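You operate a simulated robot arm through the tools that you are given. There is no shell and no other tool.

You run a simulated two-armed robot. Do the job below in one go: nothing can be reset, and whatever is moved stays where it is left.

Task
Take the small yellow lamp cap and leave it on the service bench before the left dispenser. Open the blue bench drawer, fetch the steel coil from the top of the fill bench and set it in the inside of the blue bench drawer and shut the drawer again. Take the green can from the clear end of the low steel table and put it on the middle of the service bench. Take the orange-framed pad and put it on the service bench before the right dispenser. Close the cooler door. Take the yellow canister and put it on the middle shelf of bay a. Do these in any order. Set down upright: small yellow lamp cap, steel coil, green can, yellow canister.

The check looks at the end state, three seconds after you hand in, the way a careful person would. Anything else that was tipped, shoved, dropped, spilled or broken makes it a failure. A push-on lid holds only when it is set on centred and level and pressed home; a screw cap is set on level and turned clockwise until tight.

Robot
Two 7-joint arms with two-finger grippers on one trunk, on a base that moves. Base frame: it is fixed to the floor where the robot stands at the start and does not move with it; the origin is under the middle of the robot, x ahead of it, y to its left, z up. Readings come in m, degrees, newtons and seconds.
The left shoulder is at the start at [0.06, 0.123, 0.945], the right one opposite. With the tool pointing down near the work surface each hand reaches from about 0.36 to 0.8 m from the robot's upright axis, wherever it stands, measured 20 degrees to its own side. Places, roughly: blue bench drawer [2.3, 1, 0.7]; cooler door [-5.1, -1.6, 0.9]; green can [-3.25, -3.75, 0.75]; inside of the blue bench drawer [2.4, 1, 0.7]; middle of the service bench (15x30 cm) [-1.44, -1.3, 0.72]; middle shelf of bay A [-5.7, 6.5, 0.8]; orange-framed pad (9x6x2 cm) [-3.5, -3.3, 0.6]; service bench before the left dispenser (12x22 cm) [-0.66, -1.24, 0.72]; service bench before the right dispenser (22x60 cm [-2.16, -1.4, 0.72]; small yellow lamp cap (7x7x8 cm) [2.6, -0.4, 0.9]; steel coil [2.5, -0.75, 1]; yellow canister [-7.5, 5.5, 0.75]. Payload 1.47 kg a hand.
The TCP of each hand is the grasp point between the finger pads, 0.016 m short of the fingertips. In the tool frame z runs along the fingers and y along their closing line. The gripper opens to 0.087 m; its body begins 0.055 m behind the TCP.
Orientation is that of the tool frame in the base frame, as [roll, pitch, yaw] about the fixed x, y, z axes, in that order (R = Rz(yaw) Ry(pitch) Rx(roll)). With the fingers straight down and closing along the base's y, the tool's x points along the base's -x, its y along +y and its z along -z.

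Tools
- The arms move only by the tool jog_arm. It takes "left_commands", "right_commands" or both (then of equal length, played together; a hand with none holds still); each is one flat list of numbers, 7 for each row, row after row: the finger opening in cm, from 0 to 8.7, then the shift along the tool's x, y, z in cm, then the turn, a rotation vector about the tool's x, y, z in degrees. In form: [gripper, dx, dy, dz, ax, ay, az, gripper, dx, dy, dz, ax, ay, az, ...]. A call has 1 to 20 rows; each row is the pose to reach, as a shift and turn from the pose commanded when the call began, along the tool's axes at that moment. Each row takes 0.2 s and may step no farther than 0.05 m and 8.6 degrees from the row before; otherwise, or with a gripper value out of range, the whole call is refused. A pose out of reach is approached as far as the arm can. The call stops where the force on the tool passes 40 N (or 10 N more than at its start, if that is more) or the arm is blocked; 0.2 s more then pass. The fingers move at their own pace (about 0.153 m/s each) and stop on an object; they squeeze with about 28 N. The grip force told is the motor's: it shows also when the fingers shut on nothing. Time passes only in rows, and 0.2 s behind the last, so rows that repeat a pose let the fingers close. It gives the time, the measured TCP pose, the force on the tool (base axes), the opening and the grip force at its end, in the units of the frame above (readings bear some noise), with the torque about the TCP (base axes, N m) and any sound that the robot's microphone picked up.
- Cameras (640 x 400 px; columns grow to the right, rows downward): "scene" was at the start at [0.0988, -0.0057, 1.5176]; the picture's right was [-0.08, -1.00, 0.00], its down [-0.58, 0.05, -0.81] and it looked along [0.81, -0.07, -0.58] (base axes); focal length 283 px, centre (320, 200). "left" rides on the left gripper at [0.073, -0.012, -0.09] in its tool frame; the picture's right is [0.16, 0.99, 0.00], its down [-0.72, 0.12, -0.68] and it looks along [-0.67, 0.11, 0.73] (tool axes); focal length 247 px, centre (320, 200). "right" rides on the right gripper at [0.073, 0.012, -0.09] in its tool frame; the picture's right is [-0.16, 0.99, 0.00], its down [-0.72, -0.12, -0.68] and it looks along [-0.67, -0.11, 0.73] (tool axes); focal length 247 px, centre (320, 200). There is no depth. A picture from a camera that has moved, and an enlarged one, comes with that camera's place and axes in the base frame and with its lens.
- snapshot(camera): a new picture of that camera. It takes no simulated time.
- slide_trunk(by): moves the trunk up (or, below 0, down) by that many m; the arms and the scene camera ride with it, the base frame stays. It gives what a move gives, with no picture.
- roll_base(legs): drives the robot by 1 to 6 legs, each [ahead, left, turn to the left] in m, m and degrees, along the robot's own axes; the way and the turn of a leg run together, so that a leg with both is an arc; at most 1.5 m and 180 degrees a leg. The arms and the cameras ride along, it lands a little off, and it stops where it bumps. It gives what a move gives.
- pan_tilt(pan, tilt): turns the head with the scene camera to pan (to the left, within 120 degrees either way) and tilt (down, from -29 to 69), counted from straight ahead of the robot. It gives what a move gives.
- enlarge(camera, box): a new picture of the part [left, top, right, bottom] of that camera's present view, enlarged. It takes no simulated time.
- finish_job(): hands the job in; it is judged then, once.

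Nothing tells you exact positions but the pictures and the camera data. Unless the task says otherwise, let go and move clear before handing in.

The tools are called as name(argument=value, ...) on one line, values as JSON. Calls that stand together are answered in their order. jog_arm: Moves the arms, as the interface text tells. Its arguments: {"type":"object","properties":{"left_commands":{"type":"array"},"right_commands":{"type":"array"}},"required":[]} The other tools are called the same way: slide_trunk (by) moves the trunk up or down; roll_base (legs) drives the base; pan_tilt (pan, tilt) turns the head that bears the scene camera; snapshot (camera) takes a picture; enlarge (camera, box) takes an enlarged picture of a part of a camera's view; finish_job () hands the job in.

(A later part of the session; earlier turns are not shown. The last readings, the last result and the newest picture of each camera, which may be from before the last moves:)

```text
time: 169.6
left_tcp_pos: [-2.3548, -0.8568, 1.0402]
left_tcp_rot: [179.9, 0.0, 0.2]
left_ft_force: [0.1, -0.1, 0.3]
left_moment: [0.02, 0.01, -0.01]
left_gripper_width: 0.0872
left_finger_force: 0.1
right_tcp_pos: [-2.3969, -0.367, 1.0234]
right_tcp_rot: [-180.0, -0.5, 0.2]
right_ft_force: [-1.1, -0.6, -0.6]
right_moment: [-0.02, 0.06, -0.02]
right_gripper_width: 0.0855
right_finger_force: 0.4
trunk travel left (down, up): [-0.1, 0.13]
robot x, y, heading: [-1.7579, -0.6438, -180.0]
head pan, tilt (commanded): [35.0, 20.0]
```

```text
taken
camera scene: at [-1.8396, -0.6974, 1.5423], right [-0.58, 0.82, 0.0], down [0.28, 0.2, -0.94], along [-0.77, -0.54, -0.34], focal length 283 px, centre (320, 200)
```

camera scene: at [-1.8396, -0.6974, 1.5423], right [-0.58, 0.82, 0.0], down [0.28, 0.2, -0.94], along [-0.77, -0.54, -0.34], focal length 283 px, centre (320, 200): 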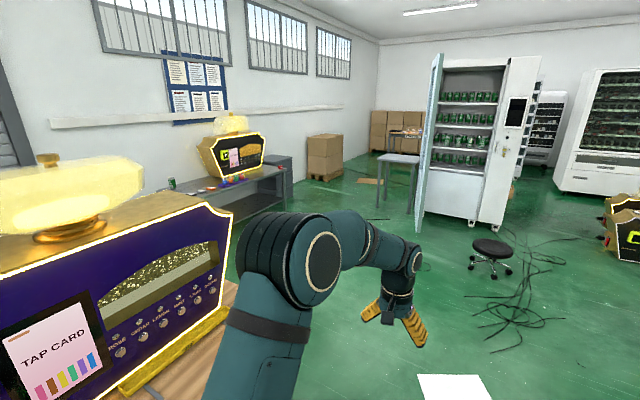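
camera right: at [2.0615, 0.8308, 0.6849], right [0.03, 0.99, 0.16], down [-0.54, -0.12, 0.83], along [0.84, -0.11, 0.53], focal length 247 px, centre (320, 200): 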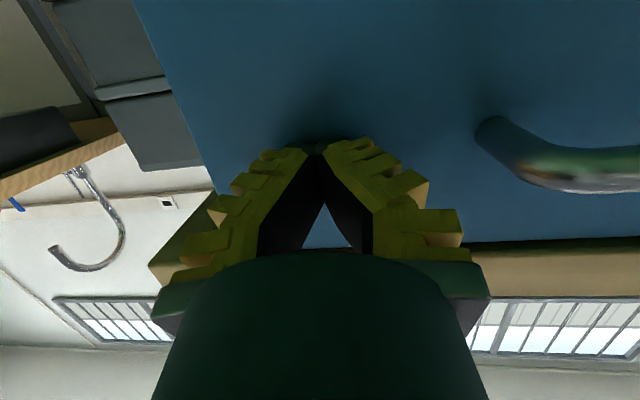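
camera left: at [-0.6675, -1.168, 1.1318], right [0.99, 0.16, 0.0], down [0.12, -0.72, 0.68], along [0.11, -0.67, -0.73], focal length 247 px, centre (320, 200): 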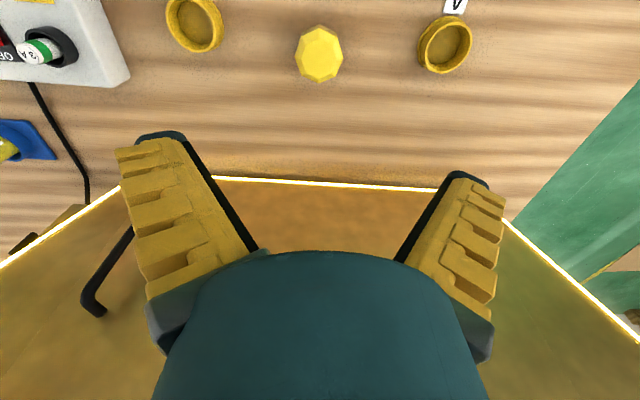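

The low steel table with a third dispenser is ahead-left, with the green can on its near end. Before squeezing past the bench corner I'll look down to learn my base's size.

pan_tilt(pan=0, tilt=69)

snapshot(camera="scene")

pan_tilt(pan=90, tilt=69)

snapshot(camera="scene")

pan_tilt(pan=42, tilt=30)

enlarge(camera="scene", box=[80, 40, 320, 190])

```text
time: 170.7
left_tcp_pos: [-2.3544, -0.8574, 1.0417]
left_tcp_rot: [-180.0, 0.0, 0.2]
left_ft_force: [-0.2, -0.3, 0.8]
left_moment: [-0.02, -0.01, 0.03]
left_gripper_width: 0.0867
left_finger_force: 0.0
right_tcp_pos: [-2.3968, -0.3673, 1.0242]
right_tcp_rot: [180.0, -0.4, 0.2]
right_ft_force: [-0.7, -0.3, -1.3]
right_moment: [0.0, -0.03, 0.0]
right_gripper_width: 0.0854
right_finger_force: 0.3
trunk travel left (down, up): [-0.1, 0.13]
robot x, y, heading: [-1.7554, -0.6445, -180.0]
head pan, tilt (commanded): [0.0, 68.8]
```

```text
taken
camera scene: at [-1.8194, -0.644, 1.4748], right [0.0, 1.0, 0.0], down [0.93, 0.0, -0.36], along [-0.36, 0.0, -0.93], focal length 283 px, centre (320, 200)
```

scene: 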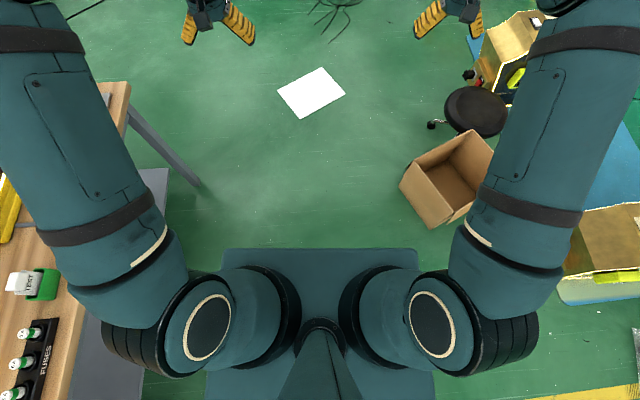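

```text
time: 172.4
left_tcp_pos: [-2.3554, -0.8574, 1.0415]
left_tcp_rot: [180.0, 0.0, 0.2]
left_ft_force: [-0.5, 0.7, -0.5]
left_moment: [0.03, 0.0, -0.01]
left_gripper_width: 0.0869
left_finger_force: 0.0
right_tcp_pos: [-2.396, -0.3677, 1.0243]
right_tcp_rot: [-180.0, -0.4, 0.2]
right_ft_force: [-0.5, 0.5, -0.1]
right_moment: [-0.02, 0.0, 0.04]
right_gripper_width: 0.0855
right_finger_force: 0.1
trunk travel left (down, up): [-0.1, 0.13]
robot x, y, heading: [-1.7533, -0.6472, -179.9]
head pan, tilt (commanded): [90.0, 68.8]
```

```text
taken
camera scene: at [-1.7634, -0.6997, 1.4748], right [-1.0, 0.0, 0.0], down [0.0, 0.93, -0.36], along [0.0, -0.36, -0.93], focal length 283 px, centre (320, 200)
```

scene: 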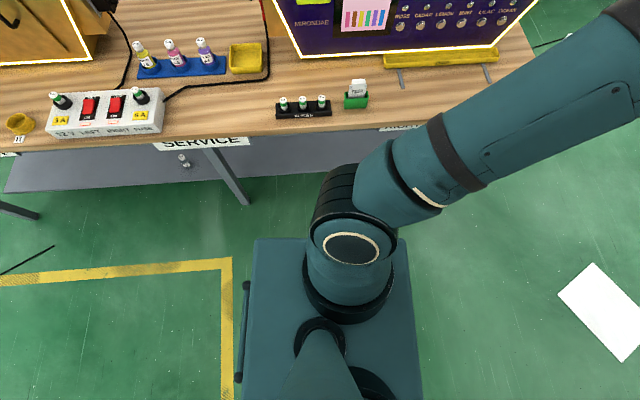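

```text
time: 173.5
left_tcp_pos: [-2.3545, -0.8567, 1.0427]
left_tcp_rot: [180.0, 0.0, 0.1]
left_ft_force: [-0.8, -0.6, -0.5]
left_moment: [0.01, 0.04, -0.05]
left_gripper_width: 0.0872
left_finger_force: 0.0
right_tcp_pos: [-2.396, -0.3663, 1.0244]
right_tcp_rot: [180.0, -0.5, 0.2]
right_ft_force: [-0.2, 1.3, -0.2]
right_moment: [-0.02, 0.03, 0.01]
right_gripper_width: 0.0857
right_finger_force: 0.2
trunk travel left (down, up): [-0.1, 0.13]
robot x, y, heading: [-1.7536, -0.6475, -180.1]
head pan, tilt (commanded): [42.0, 30.0]
```

```text
2.67 times, centred on (200, 115) of scene
camera zoom: at [-1.8305, -0.7045, 1.5262], right [-0.67, 0.74, 0.0], down [0.37, 0.34, -0.87], along [-0.64, -0.58, -0.5], focal length 755 px, centre (640, 427)
```

zoom: 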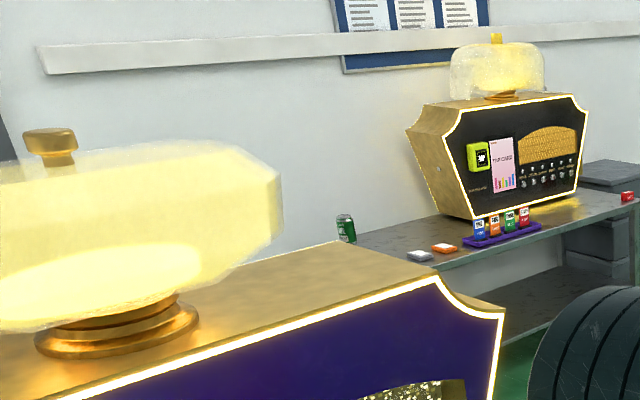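

My base is roughly 0.6 m wide and 0.5 m long, so I can pass between the sheet and the bench corner by a diagonal. The green can shows near [-3.28, -3.6, 0.7] and the orange-framed pad near [-3.57, -3.39, 0.6].

roll_base(legs=[[0.68, 0.03, 0], [0.41, 0.26, 0], [0.2, 0.75, 0], [0, 0, 90]])

pan_tilt(pan=0, tilt=30)

snapshot(camera="scene")

```text
time: 190.2
left_tcp_pos: [-2.8292, -2.2915, 1.0408]
left_tcp_rot: [179.9, -0.1, 89.7]
left_ft_force: [1.1, -0.2, 0.7]
left_moment: [-0.01, -0.03, -0.01]
left_gripper_width: 0.0868
left_finger_force: 0.1
right_tcp_pos: [-3.3188, -2.33, 1.0233]
right_tcp_rot: [-180.0, -0.4, 89.8]
right_ft_force: [0.2, -0.6, -0.3]
right_moment: [0.0, 0.0, -0.01]
right_gripper_width: 0.085
right_finger_force: 0.1
trunk travel left (down, up): [-0.1, 0.13]
robot x, y, heading: [-3.0373, -1.6903, -90.2]
head pan, tilt (commanded): [42.0, 30.0]
```

```text
time: 191.3
left_tcp_pos: [-2.8298, -2.2932, 1.0426]
left_tcp_rot: [180.0, 0.0, 89.7]
left_ft_force: [0.2, 0.4, -0.7]
left_moment: [0.0, -0.03, 0.01]
left_gripper_width: 0.0872
left_finger_force: 0.1
right_tcp_pos: [-3.3184, -2.3317, 1.0242]
right_tcp_rot: [-179.9, -0.3, 89.7]
right_ft_force: [0.9, 0.5, 0.2]
right_moment: [-0.01, 0.02, -0.04]
right_gripper_width: 0.0857
right_finger_force: 0.1
trunk travel left (down, up): [-0.1, 0.13]
robot x, y, heading: [-3.0377, -1.6892, -90.5]
head pan, tilt (commanded): [0.0, 30.0]
```

```text
taken
camera scene: at [-3.0359, -1.7903, 1.5263], right [-1.0, 0.0, 0.0], down [0.0, 0.5, -0.87], along [0.0, -0.87, -0.5], focal length 283 px, centre (320, 200)
```

scene: 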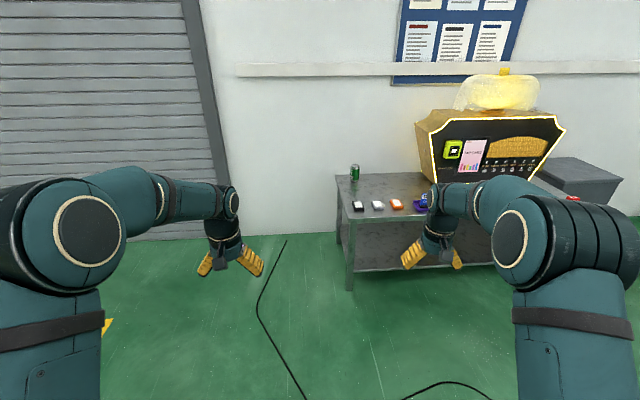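

enlarge(camera="scene", box=[320, 140, 520, 265])

```text
3.20 times, centred on (420, 202) of scene
camera zoom: at [-3.0359, -1.7903, 1.5263], right [-1.0, 0.0, 0.0], down [0.0, 0.5, -0.87], along [0.0, -0.87, -0.5], focal length 906 px, centre (0, 192)
```

zoom: 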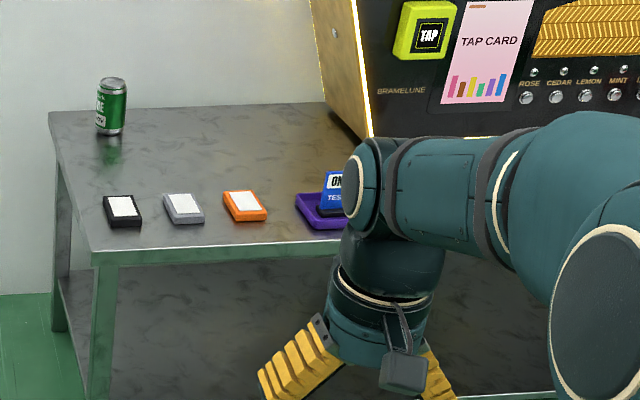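

Three pads lie in a row: black, grey and orange; the orange one is near [-3.496, -3.26] and the can near [-3.28, -3.61], on a table at about z 0.64. I'll roll up so the right hand can take the pad first.

roll_base(legs=[[0.9, -0.24, 0.4]])

pan_tilt(pan=-15, tilt=48)

snapshot(camera="scene")

snapshot(camera="right")

snapshot(camera="left")

```text
time: 196.2
left_tcp_pos: [-3.0628, -3.2028, 1.0414]
left_tcp_rot: [179.9, 0.0, 90.3]
left_ft_force: [-0.5, -0.4, 0.7]
left_moment: [0.02, -0.01, -0.02]
left_gripper_width: 0.0869
left_finger_force: 0.0
right_tcp_pos: [-3.5532, -3.2453, 1.0241]
right_tcp_rot: [180.0, -0.4, 90.4]
right_ft_force: [-0.5, -0.2, -0.3]
right_moment: [0.0, -0.01, 0.02]
right_gripper_width: 0.0854
right_finger_force: 0.4
trunk travel left (down, up): [-0.1, 0.13]
robot x, y, heading: [-3.2745, -2.6002, -89.7]
head pan, tilt (commanded): [0.0, 30.0]
```

```text
time: 197.0
left_tcp_pos: [-3.0635, -3.2004, 1.0419]
left_tcp_rot: [-180.0, 0.0, 90.3]
left_ft_force: [0.2, -0.5, -0.3]
left_moment: [0.02, -0.01, 0.0]
left_gripper_width: 0.087
left_finger_force: 0.0
right_tcp_pos: [-3.5535, -3.2437, 1.024]
right_tcp_rot: [-180.0, -0.5, 90.4]
right_ft_force: [0.7, 1.3, -0.4]
right_moment: [-0.02, 0.0, 0.01]
right_gripper_width: 0.0858
right_finger_force: 0.4
trunk travel left (down, up): [-0.1, 0.13]
robot x, y, heading: [-3.2801, -2.6041, -89.5]
head pan, tilt (commanded): [-15.0, 48.0]
```

```text
taken
camera scene: at [-3.2956, -2.6867, 1.4995], right [-0.97, 0.25, 0.0], down [0.19, 0.72, -0.67], along [-0.17, -0.65, -0.74], focal length 283 px, centre (320, 200)
```

scene: 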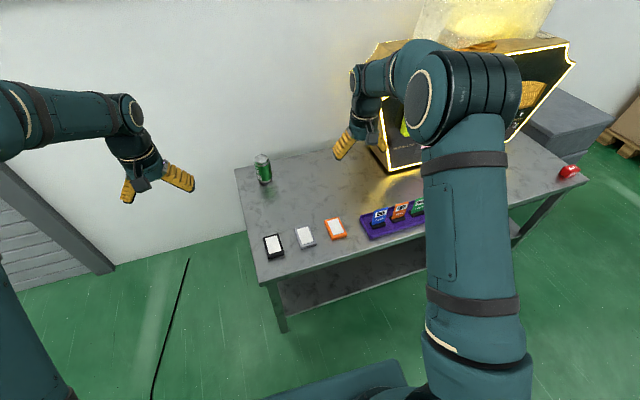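

```text
taken
camera right: at [-3.5414, -3.1715, 1.1144], right [0.99, -0.15, 0.0], down [-0.11, -0.73, 0.68], along [-0.1, -0.67, -0.74], focal length 247 px, centre (320, 200)
```

right: 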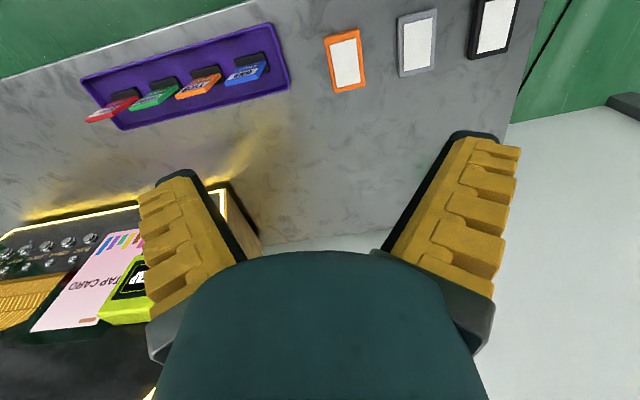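

```text
taken
camera left: at [-3.0763, -3.1279, 1.1317], right [0.99, 0.16, 0.0], down [0.12, -0.72, 0.68], along [0.11, -0.67, -0.73], focal length 247 px, centre (320, 200)
```

left: 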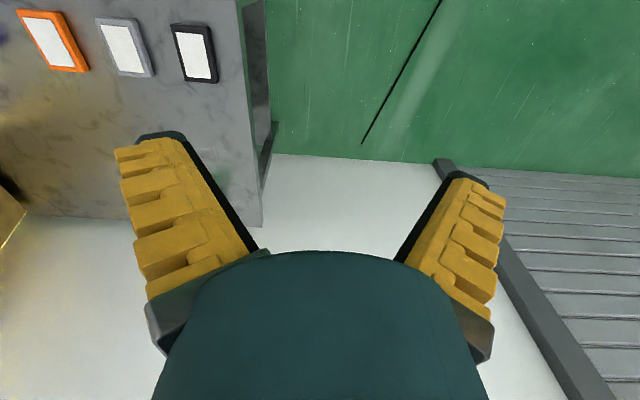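

The orange pad's centre comes out at about [-3.514, -3.286] with its top near z 0.64, turned about 6° from square. I'll bring the right hand over it with that turn and lower partway.

jog_arm(right_commands=[8.2, -2, 2, 3, 0, -0.2, -3, 8.2, -4.2, 4, 7, 0, -0.4, -6, 8.2, -4.2, 4, 11, 0, -0.4, -6, 8.2, -4.2, 4, 15, 0, -0.4, -6, 8.2, -4.2, 4, 19, 0, -0.4, -6, 8.2, -4.2, 4, 23, 0, -0.4, -6, 8.2, -4.2, 4, 26, 0, -0.4, -6, 8.2, -4.2, 4, 26, 0, -0.4, -6])

snapshot(camera="right")

enlarge(camera="scene", box=[220, 120, 440, 280])

```text
time: 198.8
left_tcp_pos: [-3.0635, -3.2002, 1.0412]
left_tcp_rot: [-180.0, 0.0, 90.2]
left_ft_force: [0.3, -0.2, 0.6]
left_moment: [0.0, 0.0, -0.01]
left_gripper_width: 0.0866
left_finger_force: 0.0
right_tcp_pos: [-3.5135, -3.2848, 0.7636]
right_tcp_rot: [180.0, 0.0, 96.4]
right_ft_force: [-0.4, 0.6, 0.9]
right_moment: [0.01, 0.02, -0.02]
right_gripper_width: 0.0833
right_finger_force: 0.8
trunk travel left (down, up): [-0.1, 0.13]
robot x, y, heading: [-3.2804, -2.6052, -89.5]
head pan, tilt (commanded): [-15.0, 48.0]
```

```text
taken
camera right: at [-3.509, -3.2105, 0.8534], right [1.0, -0.05, 0.0], down [-0.03, -0.73, 0.68], along [-0.03, -0.68, -0.73], focal length 247 px, centre (320, 200)
```

right: 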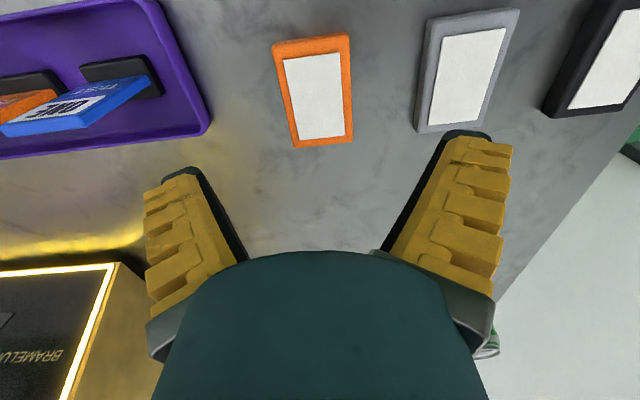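

```text
2.50 times, centred on (330, 200) of scene
camera zoom: at [-3.2956, -2.6864, 1.4995], right [-0.97, 0.25, 0.0], down [0.19, 0.72, -0.67], along [-0.17, -0.65, -0.74], focal length 708 px, centre (295, 200)
```

zoom: 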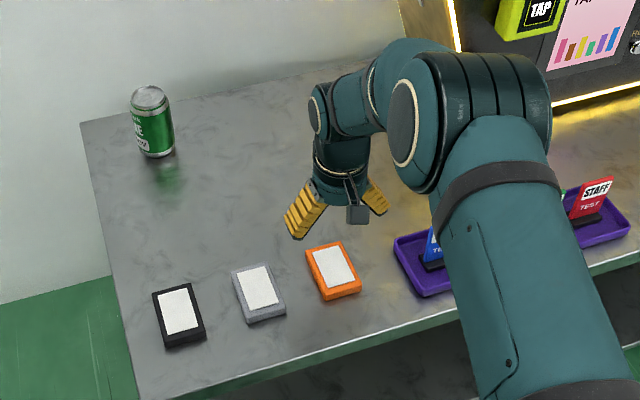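

The pad is lined up between the open fingers. I'll go down until the fingertips are just above the table, then feel for it.

jog_arm(right_commands=[8.2, -0.2, -0.1, 3, 0, 0, 0.5, 8.2, -0.4, -0.15, 6, 0, 0, 1, 8.2, -0.4, -0.15, 9, 0, 0, 1, 8.2, -0.4, -0.15, 11, 0, 0, 1, 8.2, -0.4, -0.15, 11, 0, 0, 1])

snapshot(camera="right")

enlarge(camera="scene", box=[260, 150, 420, 270])

```text
time: 200.0
left_tcp_pos: [-3.0633, -3.2014, 1.0414]
left_tcp_rot: [-180.0, -0.1, 90.3]
left_ft_force: [-1.2, -0.2, -0.2]
left_moment: [0.0, 0.04, -0.02]
left_gripper_width: 0.0871
left_finger_force: 0.0
right_tcp_pos: [-3.5139, -3.2883, 0.6527]
right_tcp_rot: [-180.0, -0.1, 95.4]
right_ft_force: [0.2, 0.7, 0.9]
right_moment: [0.0, 0.0, -0.01]
right_gripper_width: 0.0833
right_finger_force: 1.0
trunk travel left (down, up): [-0.1, 0.13]
robot x, y, heading: [-3.2779, -2.603, -89.5]
head pan, tilt (commanded): [-15.0, 48.0]
```

```text
taken
camera right: at [-3.5086, -3.2149, 0.7431], right [1.0, -0.06, 0.0], down [-0.05, -0.73, 0.68], along [-0.04, -0.68, -0.73], focal length 247 px, centre (320, 200)
```

right: 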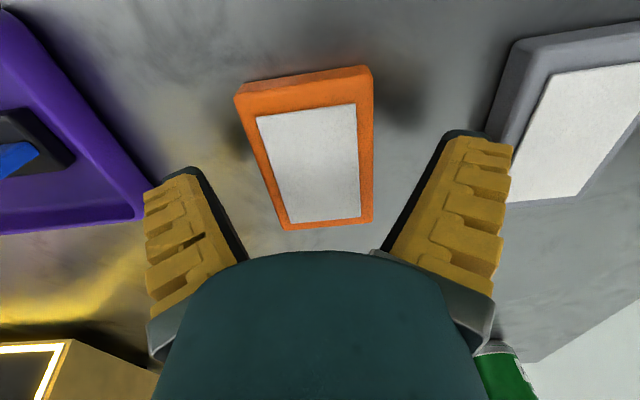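

```text
3.33 times, centred on (340, 210) of scene
camera zoom: at [-3.2956, -2.6866, 1.4995], right [-0.97, 0.25, 0.0], down [0.19, 0.72, -0.67], along [-0.17, -0.65, -0.74], focal length 944 px, centre (253, 167)
```

zoom: 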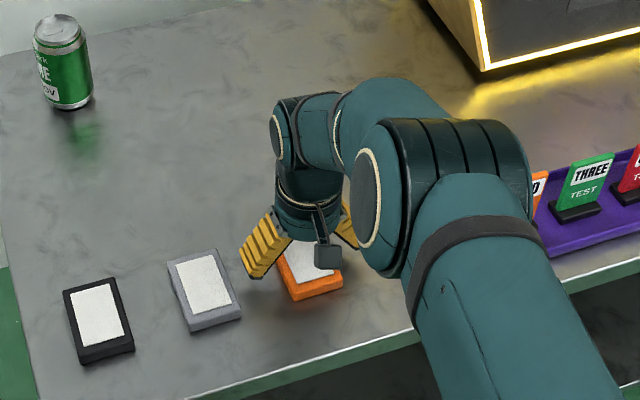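

The pad top is near z 0.63, so the table is about 0.61. I'll lower the last 2 cm carefully, checking force.

jog_arm(right_commands=[8.2, -0.7, 0, 0.7, 0, 0, 0, 8.2, -0.7, 0, 1.4, 0, 0, 0, 8.2, -0.7, 0, 2.0, 0, 0, 0, 8.2, -0.7, 0, 2.0, 0, 0, 0])

```text
time: 201.0
left_tcp_pos: [-3.0628, -3.2004, 1.0415]
left_tcp_rot: [-180.0, 0.0, 90.3]
left_ft_force: [-0.1, -0.4, -0.2]
left_moment: [-0.01, -0.02, 0.0]
left_gripper_width: 0.087
left_finger_force: 0.0
right_tcp_pos: [-3.5123, -3.2949, 0.6327]
right_tcp_rot: [-179.9, 0.0, 95.4]
right_ft_force: [0.2, -0.3, -0.1]
right_moment: [0.0, -0.03, 0.03]
right_gripper_width: 0.0832
right_finger_force: 1.0
trunk travel left (down, up): [-0.1, 0.13]
robot x, y, heading: [-3.2777, -2.6018, -89.5]
head pan, tilt (commanded): [-15.0, 48.0]
```

jog_arm(right_commands=[8.2, 0, 0, 0.3, 0, 0, 0, 8.2, 0, 0, 0.5, 0, 0, 0, 8.2, 0, 0, 0.5, 0, 0, 0])

snapshot(camera="right")

```text
time: 201.8
left_tcp_pos: [-3.0629, -3.2005, 1.0397]
left_tcp_rot: [180.0, -0.1, 90.4]
left_ft_force: [-0.1, 0.0, 0.6]
left_moment: [-0.02, -0.02, -0.01]
left_gripper_width: 0.0871
left_finger_force: 0.0
right_tcp_pos: [-3.5132, -3.2954, 0.6281]
right_tcp_rot: [-179.9, 0.0, 95.4]
right_ft_force: [-0.7, 0.1, 0.4]
right_moment: [0.02, 0.01, 0.0]
right_gripper_width: 0.0834
right_finger_force: 0.8
trunk travel left (down, up): [-0.1, 0.13]
robot x, y, heading: [-3.2754, -2.6047, -89.4]
head pan, tilt (commanded): [-15.0, 48.0]
```

```text
taken
camera right: at [-3.5078, -3.2214, 0.7181], right [1.0, -0.06, 0.0], down [-0.05, -0.73, 0.68], along [-0.04, -0.68, -0.73], focal length 247 px, centre (320, 200)
```

right: 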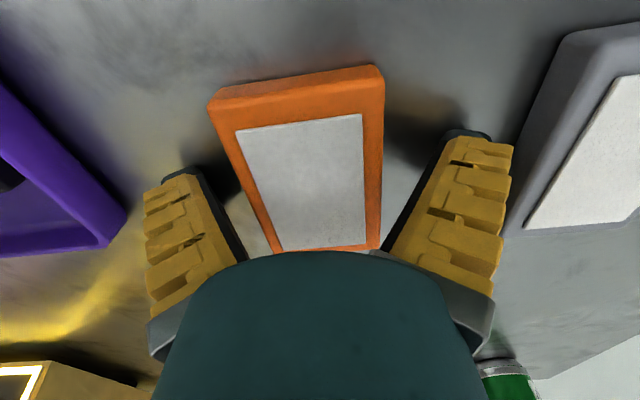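

jog_arm(right_commands=[8.2, 0, 0, 0.15, 0, 0, 0, 8.2, 0, 0, 0.3, 0, 0, 0, 8.2, 0, 0, 0.3, 0, 0, 0])

```text
time: 202.6
left_tcp_pos: [-3.0639, -3.2005, 1.0408]
left_tcp_rot: [179.9, 0.1, 90.3]
left_ft_force: [-0.1, -0.1, -0.1]
left_moment: [0.03, 0.02, 0.0]
left_gripper_width: 0.0869
left_finger_force: 0.0
right_tcp_pos: [-3.5138, -3.2947, 0.6255]
right_tcp_rot: [179.9, 0.1, 95.4]
right_ft_force: [0.2, -1.0, 0.1]
right_moment: [0.0, -0.02, -0.01]
right_gripper_width: 0.0834
right_finger_force: 0.7
trunk travel left (down, up): [-0.1, 0.13]
robot x, y, heading: [-3.2778, -2.602, -89.8]
head pan, tilt (commanded): [-15.0, 48.0]
```

The fingertips reach well below the pad's top without touching the table. I'll close on its short sides.

jog_arm(right_commands=[7, 0, 0, 0, 0, 0, 0, 6, 0, 0, 0, 0, 0, 0, 5, 0, 0, 0, 0, 0, 0, 4, 0, 0, 0, 0, 0, 0, 3, 0, 0, 0, 0, 0, 0, 3, 0, 0, 0, 0, 0, 0])

snapshot(camera="right")

```text
time: 204.0
left_tcp_pos: [-3.0636, -3.199, 1.0427]
left_tcp_rot: [-180.0, 0.1, 90.3]
left_ft_force: [0.2, 0.0, 0.3]
left_moment: [0.0, 0.04, -0.02]
left_gripper_width: 0.087
left_finger_force: 0.0
right_tcp_pos: [-3.5137, -3.2958, 0.6294]
right_tcp_rot: [-179.9, 0.4, 95.4]
right_ft_force: [1.1, -4.9, 33.1]
right_moment: [0.07, -0.29, 0.2]
right_gripper_width: 0.0638
right_finger_force: 30.3
trunk travel left (down, up): [-0.1, 0.13]
robot x, y, heading: [-3.2787, -2.6026, -89.5]
head pan, tilt (commanded): [-15.0, 48.0]
```

```text
taken
camera right: at [-3.5075, -3.2217, 0.7189], right [1.0, -0.06, 0.0], down [-0.05, -0.73, 0.69], along [-0.04, -0.68, -0.73], focal length 247 px, centre (320, 200)
```

right: 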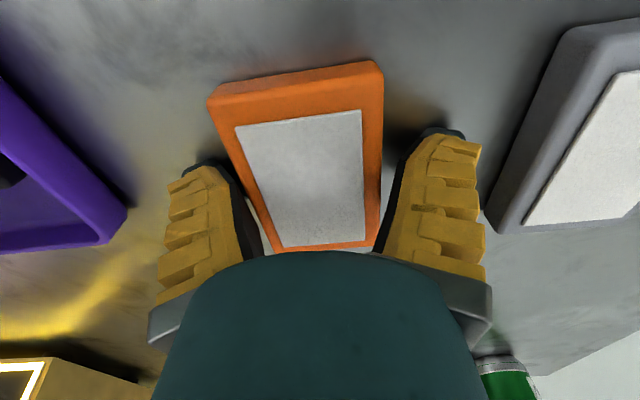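

The closing fingers swung down onto the table (33 N up), with the pad gripped at 64 mm. I'll ease up a few mm, keep squeezing, and check.

jog_arm(right_commands=[3, 0, 0, -0.4, 0, 0, 0, 3, 0, 0, -0.8, 0, 0, 0, 3, 0, 0, -0.8, 0, 0, 0])

snapshot(camera="right")

enlarge(camera="scene", box=[260, 150, 420, 270])

```text
time: 204.8
left_tcp_pos: [-3.0628, -3.1994, 1.042]
left_tcp_rot: [179.9, 0.1, 90.3]
left_ft_force: [-0.3, -0.2, -0.2]
left_moment: [0.01, 0.04, -0.01]
left_gripper_width: 0.087
left_finger_force: 0.0
right_tcp_pos: [-3.5116, -3.2938, 0.6342]
right_tcp_rot: [180.0, -0.1, 95.4]
right_ft_force: [3.3, 3.8, 20.7]
right_moment: [0.03, -0.23, -0.02]
right_gripper_width: 0.0586
right_finger_force: 27.7
trunk travel left (down, up): [-0.1, 0.13]
robot x, y, heading: [-3.2779, -2.601, -89.7]
head pan, tilt (commanded): [-15.0, 48.0]
```

```text
taken
camera right: at [-3.5072, -3.2193, 0.7242], right [1.0, -0.06, 0.0], down [-0.05, -0.73, 0.68], along [-0.04, -0.68, -0.73], focal length 247 px, centre (320, 200)
```

right: 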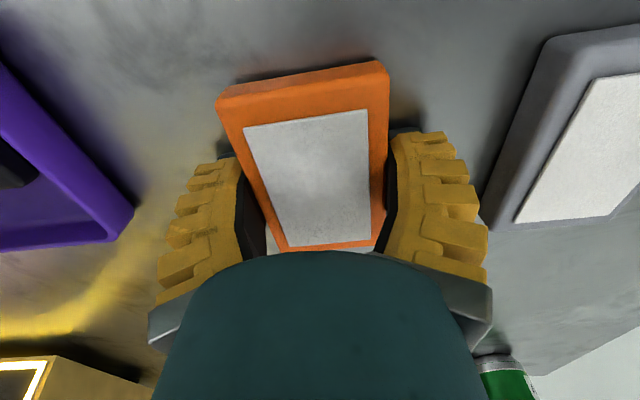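

```text
3.33 times, centred on (340, 210) of scene
camera zoom: at [-3.2946, -2.6843, 1.4996], right [-0.97, 0.25, 0.0], down [0.19, 0.72, -0.67], along [-0.17, -0.65, -0.74], focal length 944 px, centre (253, 167)
```

zoom: 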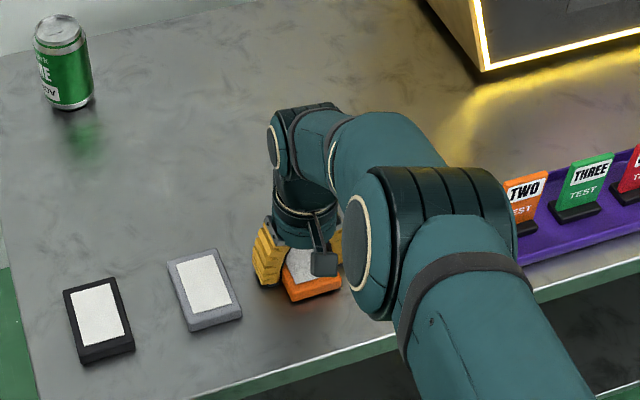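

The pad is gripped at 59 mm. I'll lift slowly and check that it comes along level.

jog_arm(right_commands=[3, 0, 0, -0.5, 0, 0, 0, 3, 0, 0, -1, 0, 0, 0, 3, 0, 0, -2, 0, 0, 0, 3, 0, 0, -4, 0, 0, 0, 3, 0, 0, -4, 0, 0, 0])

snapshot(camera="right")

enlarge(camera="scene", box=[260, 150, 420, 270])

```text
time: 206.0
left_tcp_pos: [-3.0633, -3.2014, 1.0412]
left_tcp_rot: [180.0, 0.1, 90.3]
left_ft_force: [-0.8, -0.3, 0.2]
left_moment: [0.0, -0.01, 0.0]
left_gripper_width: 0.0872
left_finger_force: 0.0
right_tcp_pos: [-3.513, -3.2937, 0.6738]
right_tcp_rot: [180.0, 0.0, 95.4]
right_ft_force: [0.1, 0.5, -0.1]
right_moment: [0.0, -0.04, -0.02]
right_gripper_width: 0.0589
right_finger_force: 28.0
trunk travel left (down, up): [-0.1, 0.13]
robot x, y, heading: [-3.2754, -2.602, -89.6]
head pan, tilt (commanded): [-15.0, 48.0]
```

```text
taken
camera right: at [-3.5083, -3.2209, 0.7628], right [1.0, -0.06, 0.0], down [-0.05, -0.73, 0.68], along [-0.04, -0.68, -0.73], focal length 247 px, centre (320, 200)
```

right: 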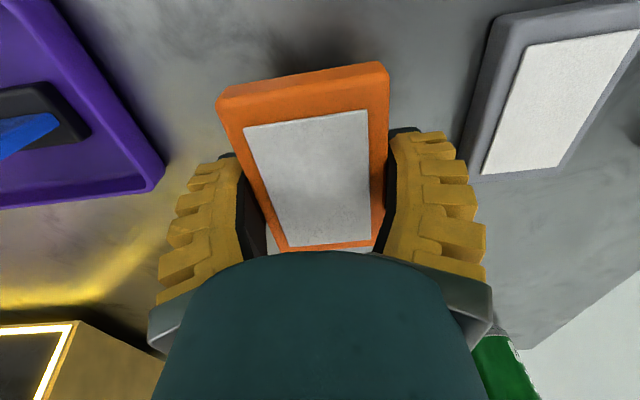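

```text
3.33 times, centred on (340, 210) of scene
camera zoom: at [-3.2957, -2.6869, 1.4994], right [-0.97, 0.25, 0.0], down [0.19, 0.72, -0.67], along [-0.17, -0.65, -0.74], focal length 944 px, centre (253, 167)
```

zoom: 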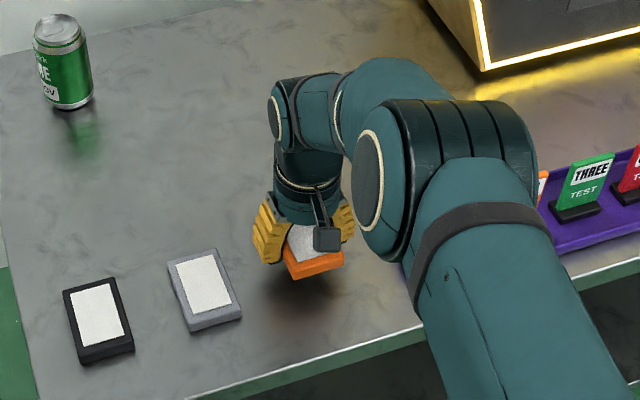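

The pad is held level. I'll raise it, pull the right hand back a little, then move over so the left hand can take the can.

jog_arm(right_commands=[3, 0, 0, -5, 0, 0, 0, 3, 0, 0, -10, 0, 0, 0, 3, 0, 0, -15, 0, 0, 0, 3, 0, 0, -20, 0, 0, 0, 3, 0, 0, -25, 0, 0, 0, 3, 0, 0, -30, 0, 0, 0, 3, 4, 0, -33, 0, 0, 0, 3, 8, 0, -35, 0, 0, 0, 3, 12, 0, -36, 0, 0, 0, 3, 15, 0, -36, 0, 0, 0, 3, 15, 0, -36, 0, 0, 0])

roll_base(legs=[[0, -0.2, 0], [0.2, 0, 0]])

pan_tilt(pan=10, tilt=45)

snapshot(camera="scene")

snapshot(camera="left")

snapshot(camera="right")

```text
time: 208.4
left_tcp_pos: [-3.0627, -3.2003, 1.0417]
left_tcp_rot: [-180.0, -0.1, 90.3]
left_ft_force: [0.3, -0.2, -0.8]
left_moment: [0.0, 0.01, 0.0]
left_gripper_width: 0.0869
left_finger_force: 0.0
right_tcp_pos: [-3.5271, -3.1449, 1.0329]
right_tcp_rot: [180.0, 0.0, 95.4]
right_ft_force: [-0.2, 0.2, -0.4]
right_moment: [0.0, 0.0, 0.01]
right_gripper_width: 0.0587
right_finger_force: 28.2
trunk travel left (down, up): [-0.1, 0.13]
robot x, y, heading: [-3.2784, -2.6019, -89.8]
head pan, tilt (commanded): [-15.0, 48.0]
```

```text
time: 212.0
left_tcp_pos: [-3.2626, -3.4003, 1.0413]
left_tcp_rot: [-180.0, -0.2, 90.3]
left_ft_force: [-0.9, -0.1, -0.3]
left_moment: [0.04, 0.0, 0.01]
left_gripper_width: 0.0867
left_finger_force: 0.0
right_tcp_pos: [-3.7271, -3.3444, 1.0338]
right_tcp_rot: [-180.0, -0.1, 95.3]
right_ft_force: [-0.7, -0.8, -0.4]
right_moment: [0.04, 0.01, -0.01]
right_gripper_width: 0.0588
right_finger_force: 28.2
trunk travel left (down, up): [-0.1, 0.13]
robot x, y, heading: [-3.4748, -2.8038, -89.8]
head pan, tilt (commanded): [-15.0, 48.0]
```

```text
time: 212.8
left_tcp_pos: [-3.2622, -3.4015, 1.0414]
left_tcp_rot: [180.0, 0.0, 90.3]
left_ft_force: [-0.9, -0.6, 0.1]
left_moment: [0.02, 0.06, -0.01]
left_gripper_width: 0.087
left_finger_force: 0.1
right_tcp_pos: [-3.7262, -3.3437, 1.0341]
right_tcp_rot: [-180.0, 0.1, 95.4]
right_ft_force: [0.8, -0.8, -0.4]
right_moment: [-0.01, -0.02, -0.03]
right_gripper_width: 0.0588
right_finger_force: 28.1
trunk travel left (down, up): [-0.1, 0.13]
robot x, y, heading: [-3.4751, -2.798, -89.8]
head pan, tilt (commanded): [10.0, 45.0]
```

```text
taken
camera scene: at [-3.4595, -2.8896, 1.5036], right [-0.98, -0.18, 0.0], down [-0.13, 0.7, -0.71], along [0.13, -0.7, -0.71], focal length 283 px, centre (320, 200)
```

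scene: 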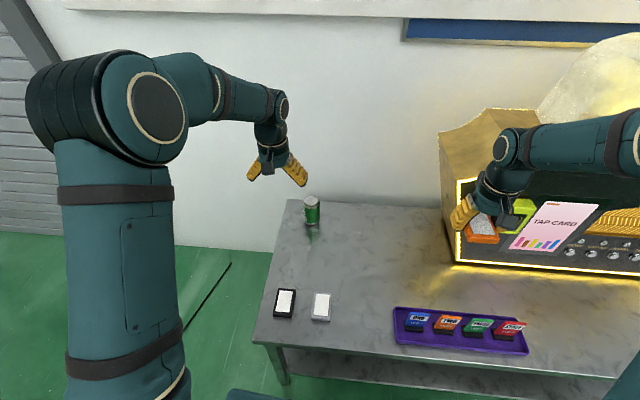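

```text
taken
camera left: at [-3.275, -3.3271, 1.1316], right [0.99, 0.16, 0.0], down [0.12, -0.72, 0.68], along [0.11, -0.67, -0.73], focal length 247 px, centre (320, 200)
```

left: 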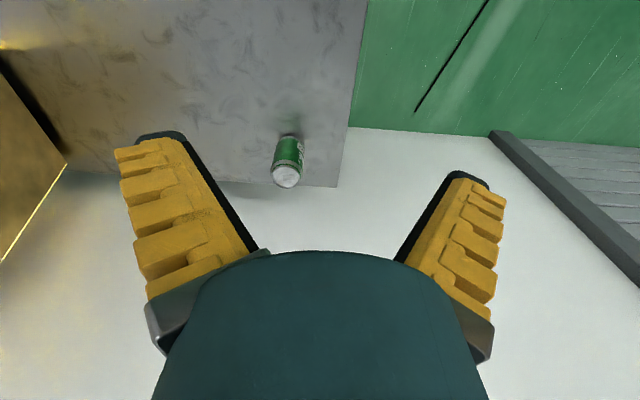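

```text
taken
camera right: at [-3.7208, -3.2697, 1.1241], right [1.0, -0.07, 0.0], down [-0.05, -0.73, 0.68], along [-0.04, -0.68, -0.73], focal length 247 px, centre (320, 200)
```

right: 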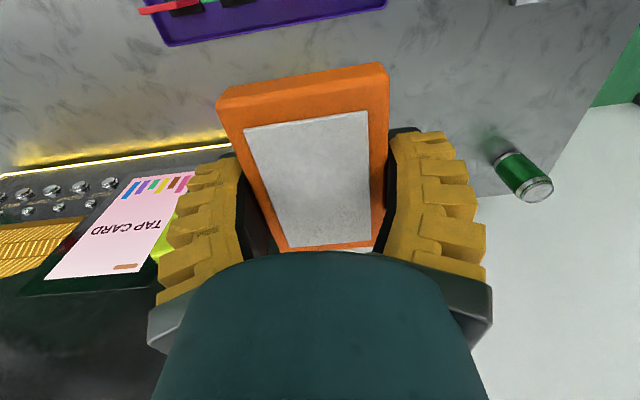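

The can's axis comes out at about [-3.29, -3.64] with its top near 0.73, a little far for a straight-down grip. I'll tilt the left hand 35° forward and bring it above the can.

jog_arm(left_commands=[8.7, -4, -0.6, 3, 0, -7, 0, 8.7, -8, -1.2, 6, 0, -14, 0, 8.7, -12, -1.8, 9, 0, -21, 0, 8.7, -16, -2.4, 12, 0, -28, 0, 8.7, -20, -3.0, 15, 0, -35, 0, 8.7, -23, -3.0, 19, 0, -35, 0, 8.7, -23.6, -3.0, 23, 0, -35, 0, 8.7, -23.6, -3.0, 23, 0, -35, 0])

snapshot(camera="left")

enlarge(camera="scene", box=[220, 120, 420, 260])

snapshot(camera="right")

```text
refused: row 1 steps farther than a row can; nothing moved
```

```text
taken
camera left: at [-3.275, -3.3271, 1.1316], right [0.99, 0.16, 0.0], down [0.12, -0.72, 0.68], along [0.11, -0.67, -0.73], focal length 247 px, centre (320, 200)
```

left: 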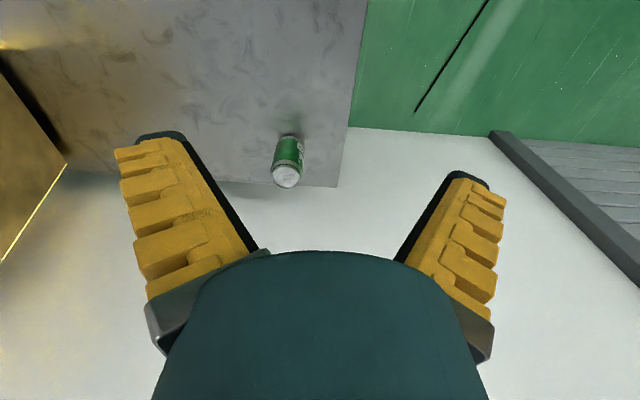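

```text
2.86 times, centred on (320, 190) of scene
camera zoom: at [-3.4595, -2.8896, 1.5036], right [-0.98, -0.18, 0.0], down [-0.13, 0.7, -0.71], along [0.13, -0.7, -0.71], focal length 809 px, centre (320, 229)
```

zoom: 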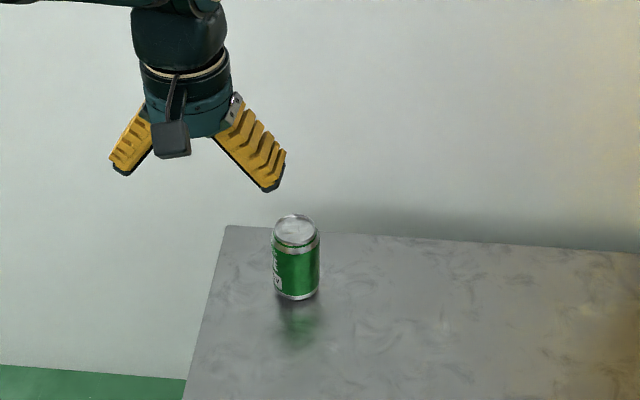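

```text
taken
camera right: at [-3.7208, -3.2697, 1.1241], right [1.0, -0.07, 0.0], down [-0.05, -0.73, 0.68], along [-0.04, -0.68, -0.73], focal length 247 px, centre (320, 200)
```

right: 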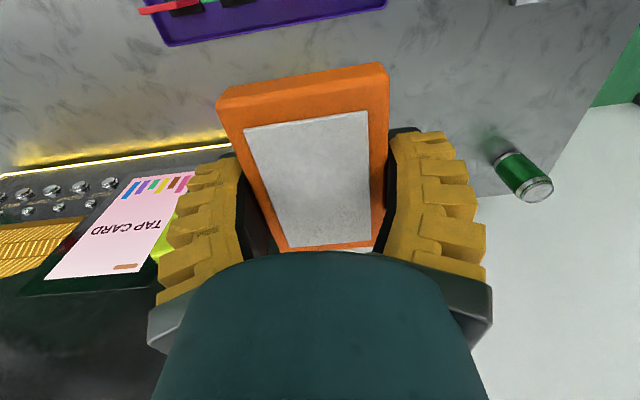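

One row was just over 5 cm, so nothing moved. I'll repeat with slightly shorter steps.

jog_arm(left_commands=[8.7, -3.6, -0.6, 2.8, 0, -7, 0, 8.7, -7.2, -1.2, 5.6, 0, -14, 0, 8.7, -10.8, -1.8, 8.4, 0, -21, 0, 8.7, -14.4, -2.4, 11.2, 0, -28, 0, 8.7, -18, -2.8, 14, 0, -35, 0, 8.7, -21.5, -2.8, 17, 0, -35, 0, 8.7, -23.6, -2.8, 20.5, 0, -35, 0, 8.7, -23.6, -2.8, 23, 0, -35, 0, 8.7, -23.6, -2.8, 23, 0, -35, 0])

snapshot(camera="left")

enlarge(camera="scene", box=[220, 120, 420, 260])

snapshot(camera="right")

```text
time: 214.8
left_tcp_pos: [-3.2892, -3.636, 0.8125]
left_tcp_rot: [-180.0, 35.0, 90.3]
left_ft_force: [0.5, 0.0, 0.4]
left_moment: [0.05, -0.01, 0.01]
left_gripper_width: 0.0869
left_finger_force: 0.1
right_tcp_pos: [-3.7255, -3.3431, 1.0341]
right_tcp_rot: [179.9, 0.1, 95.4]
right_ft_force: [0.5, -0.4, -0.3]
right_moment: [0.01, 0.02, 0.02]
right_gripper_width: 0.0588
right_finger_force: 27.8
trunk travel left (down, up): [-0.1, 0.13]
robot x, y, heading: [-3.4766, -2.8049, -89.6]
head pan, tilt (commanded): [10.0, 45.0]
```

```text
taken
camera left: at [-3.3019, -3.5254, 0.8437], right [0.99, 0.13, -0.09], down [0.12, -0.2, 0.97], along [0.11, -0.97, -0.21], focal length 247 px, centre (320, 200)
```

left: 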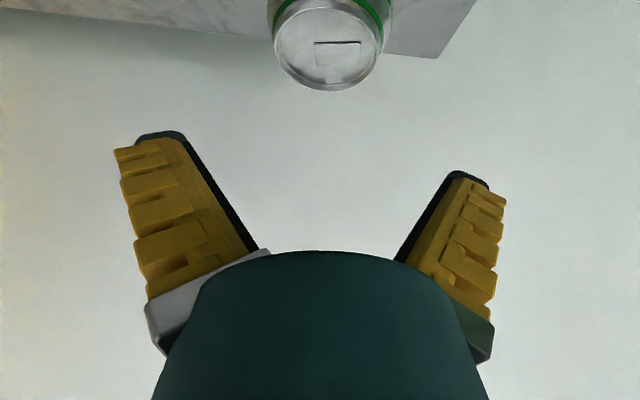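

```text
2.86 times, centred on (320, 190) of scene
camera zoom: at [-3.4595, -2.8894, 1.5037], right [-0.98, -0.18, 0.0], down [-0.13, 0.7, -0.71], along [0.13, -0.7, -0.71], focal length 809 px, centre (320, 229)
```

zoom: 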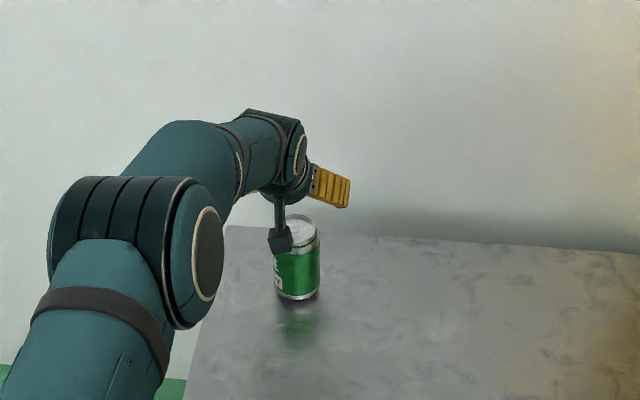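

```text
taken
camera right: at [-3.7209, -3.2695, 1.1242], right [1.0, -0.07, 0.0], down [-0.05, -0.73, 0.68], along [-0.04, -0.68, -0.73], focal length 247 px, centre (320, 200)
```

right: 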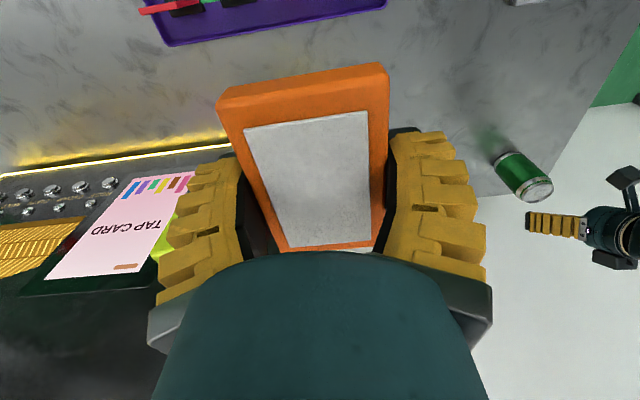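

The can top shows centred under the tilted hand. I'll go straight down to 2.5 cm below its rim and close.

jog_arm(left_commands=[8.7, 1.4, -0.1, 2.3, 0, 0, 0, 8.7, 2.8, -0.15, 4.6, 0, 0, 0, 8.7, 4.2, -0.15, 6.9, 0, 0, 0, 8.7, 5.6, -0.15, 9.2, 0, 0, 0, 8.7, 5.6, -0.15, 9.2, 0, 0, 0])

snapshot(camera="left")

enlarge(camera="right", box=[460, 100, 640, 300])

```text
time: 216.1
left_tcp_pos: [-3.2883, -3.6356, 0.7133]
left_tcp_rot: [180.0, 35.0, 90.3]
left_ft_force: [0.9, 0.4, 0.1]
left_moment: [0.0, -0.01, -0.01]
left_gripper_width: 0.0871
left_finger_force: 0.0
left hand out of reach, approached as far as the arm can: row 4, 5
right_tcp_pos: [-3.7256, -3.3442, 1.0342]
right_tcp_rot: [180.0, -0.1, 95.5]
right_ft_force: [-0.4, -0.1, -0.2]
right_moment: [-0.03, -0.01, -0.02]
right_gripper_width: 0.059
right_finger_force: 27.7
trunk travel left (down, up): [-0.1, 0.13]
robot x, y, heading: [-3.4744, -2.7976, -89.7]
head pan, tilt (commanded): [10.0, 45.0]
```

```text
taken
camera left: at [-3.3006, -3.523, 0.7453], right [0.99, 0.13, -0.09], down [0.12, -0.2, 0.97], along [0.11, -0.97, -0.22], focal length 247 px, centre (320, 200)
```

left: 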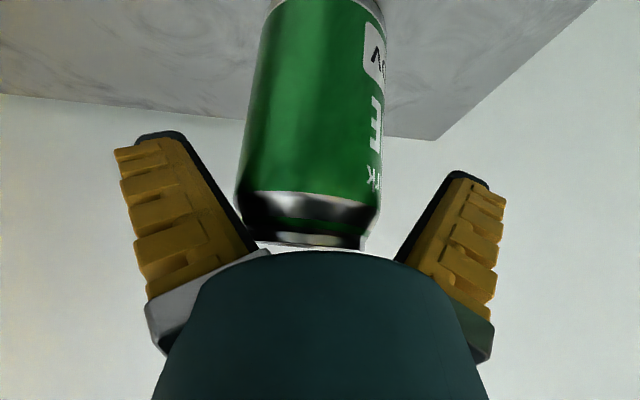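

```text
2.00 times, centred on (550, 200) of right
camera zoom: at [-3.7209, -3.2697, 1.1241], right [1.0, -0.07, 0.0], down [-0.05, -0.73, 0.68], along [-0.04, -0.68, -0.73], focal length 494 px, centre (-140, 200)
```

zoom: 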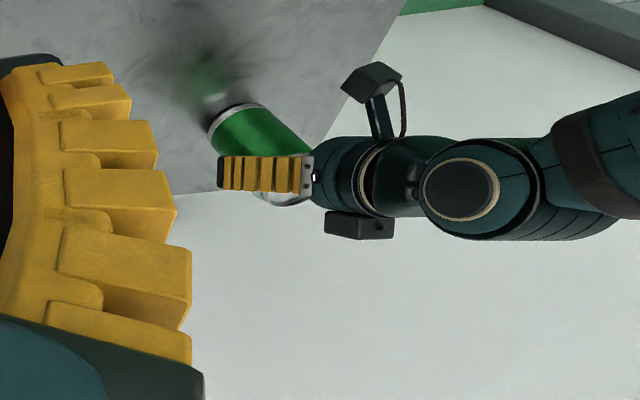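

The arm stopped at its reach limit 1.7 cm below the rim. I'll lower the trunk 2 cm instead to get a deeper hold, then close.

slide_trunk(by=-0.02)

snapshot(camera="left")

```text
time: 216.7
left_tcp_pos: [-3.2887, -3.6334, 0.6916]
left_tcp_rot: [180.0, 34.8, 90.2]
left_ft_force: [-1.0, 1.4, 0.5]
left_moment: [-0.03, 0.0, 0.0]
left_gripper_width: 0.0872
left_finger_force: 0.2
right_tcp_pos: [-3.7259, -3.3443, 1.014]
right_tcp_rot: [-179.9, 0.0, 95.4]
right_ft_force: [0.3, 0.1, 0.3]
right_moment: [0.02, -0.01, 0.04]
right_gripper_width: 0.0586
right_finger_force: 28.5
trunk travel left (down, up): [-0.08, 0.15]
robot x, y, heading: [-3.4723, -2.7973, -89.8]
head pan, tilt (commanded): [10.0, 45.0]
```

```text
taken
camera left: at [-3.3004, -3.5224, 0.7241], right [0.99, 0.13, -0.09], down [0.12, -0.2, 0.97], along [0.11, -0.97, -0.22], focal length 247 px, centre (320, 200)
```

left: 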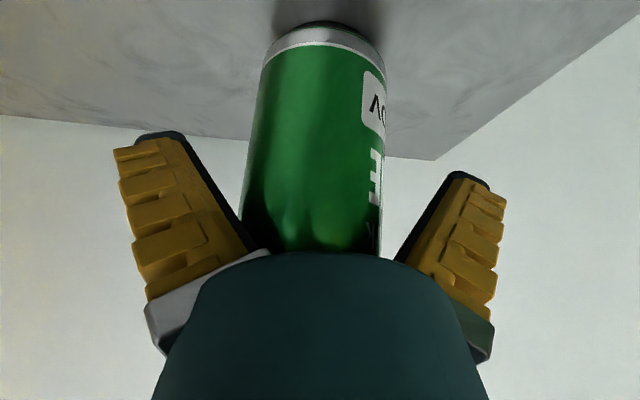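

The can sits between the fingers, hold depth is fine. I'll close gently.

jog_arm(left_commands=[7.5, 0, 0, 0, 0, 0, 0, 6.5, 0, 0, 0, 0, 0, 0, 5.5, 0, 0, 0, 0, 0, 0, 4.5, 0, 0, 0, 0, 0, 0, 4, 0, 0, 0, 0, 0, 0])

snapshot(camera="left")

enlarge(camera="scene", box=[220, 120, 420, 260])

```text
time: 217.9
left_tcp_pos: [-3.2865, -3.6338, 0.6942]
left_tcp_rot: [-179.9, 35.0, 90.3]
left_ft_force: [0.2, 1.7, 0.2]
left_moment: [0.05, -0.07, 0.0]
left_gripper_width: 0.0643
left_finger_force: 28.0
right_tcp_pos: [-3.727, -3.3439, 1.0152]
right_tcp_rot: [180.0, 0.0, 95.4]
right_ft_force: [-0.9, -0.3, -0.5]
right_moment: [0.03, 0.01, 0.0]
right_gripper_width: 0.0587
right_finger_force: 27.9
trunk travel left (down, up): [-0.08, 0.15]
robot x, y, heading: [-3.473, -2.8009, -89.6]
head pan, tilt (commanded): [10.0, 45.0]
```

```text
taken
camera left: at [-3.3004, -3.5228, 0.7253], right [0.99, 0.13, -0.09], down [0.12, -0.2, 0.97], along [0.11, -0.97, -0.22], focal length 247 px, centre (320, 200)
```

left: 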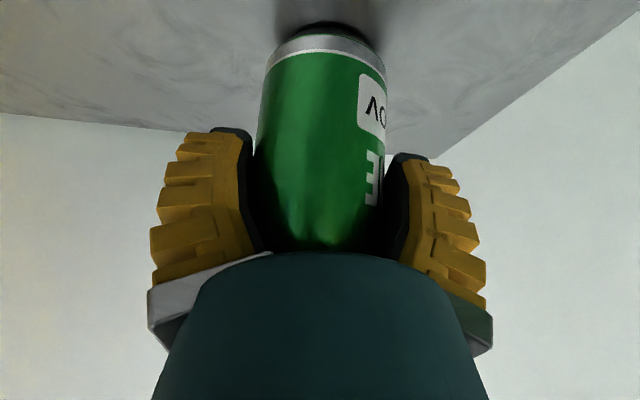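

```text
2.86 times, centred on (320, 190) of scene
camera zoom: at [-3.4594, -2.8895, 1.4837], right [-0.98, -0.18, 0.0], down [-0.13, 0.7, -0.71], along [0.13, -0.7, -0.71], focal length 809 px, centre (320, 229)
```

zoom: 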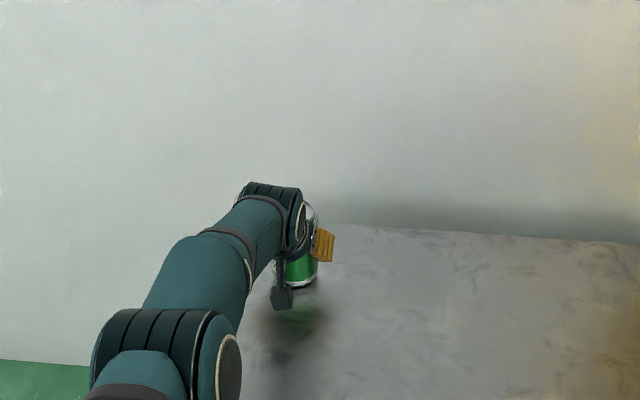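

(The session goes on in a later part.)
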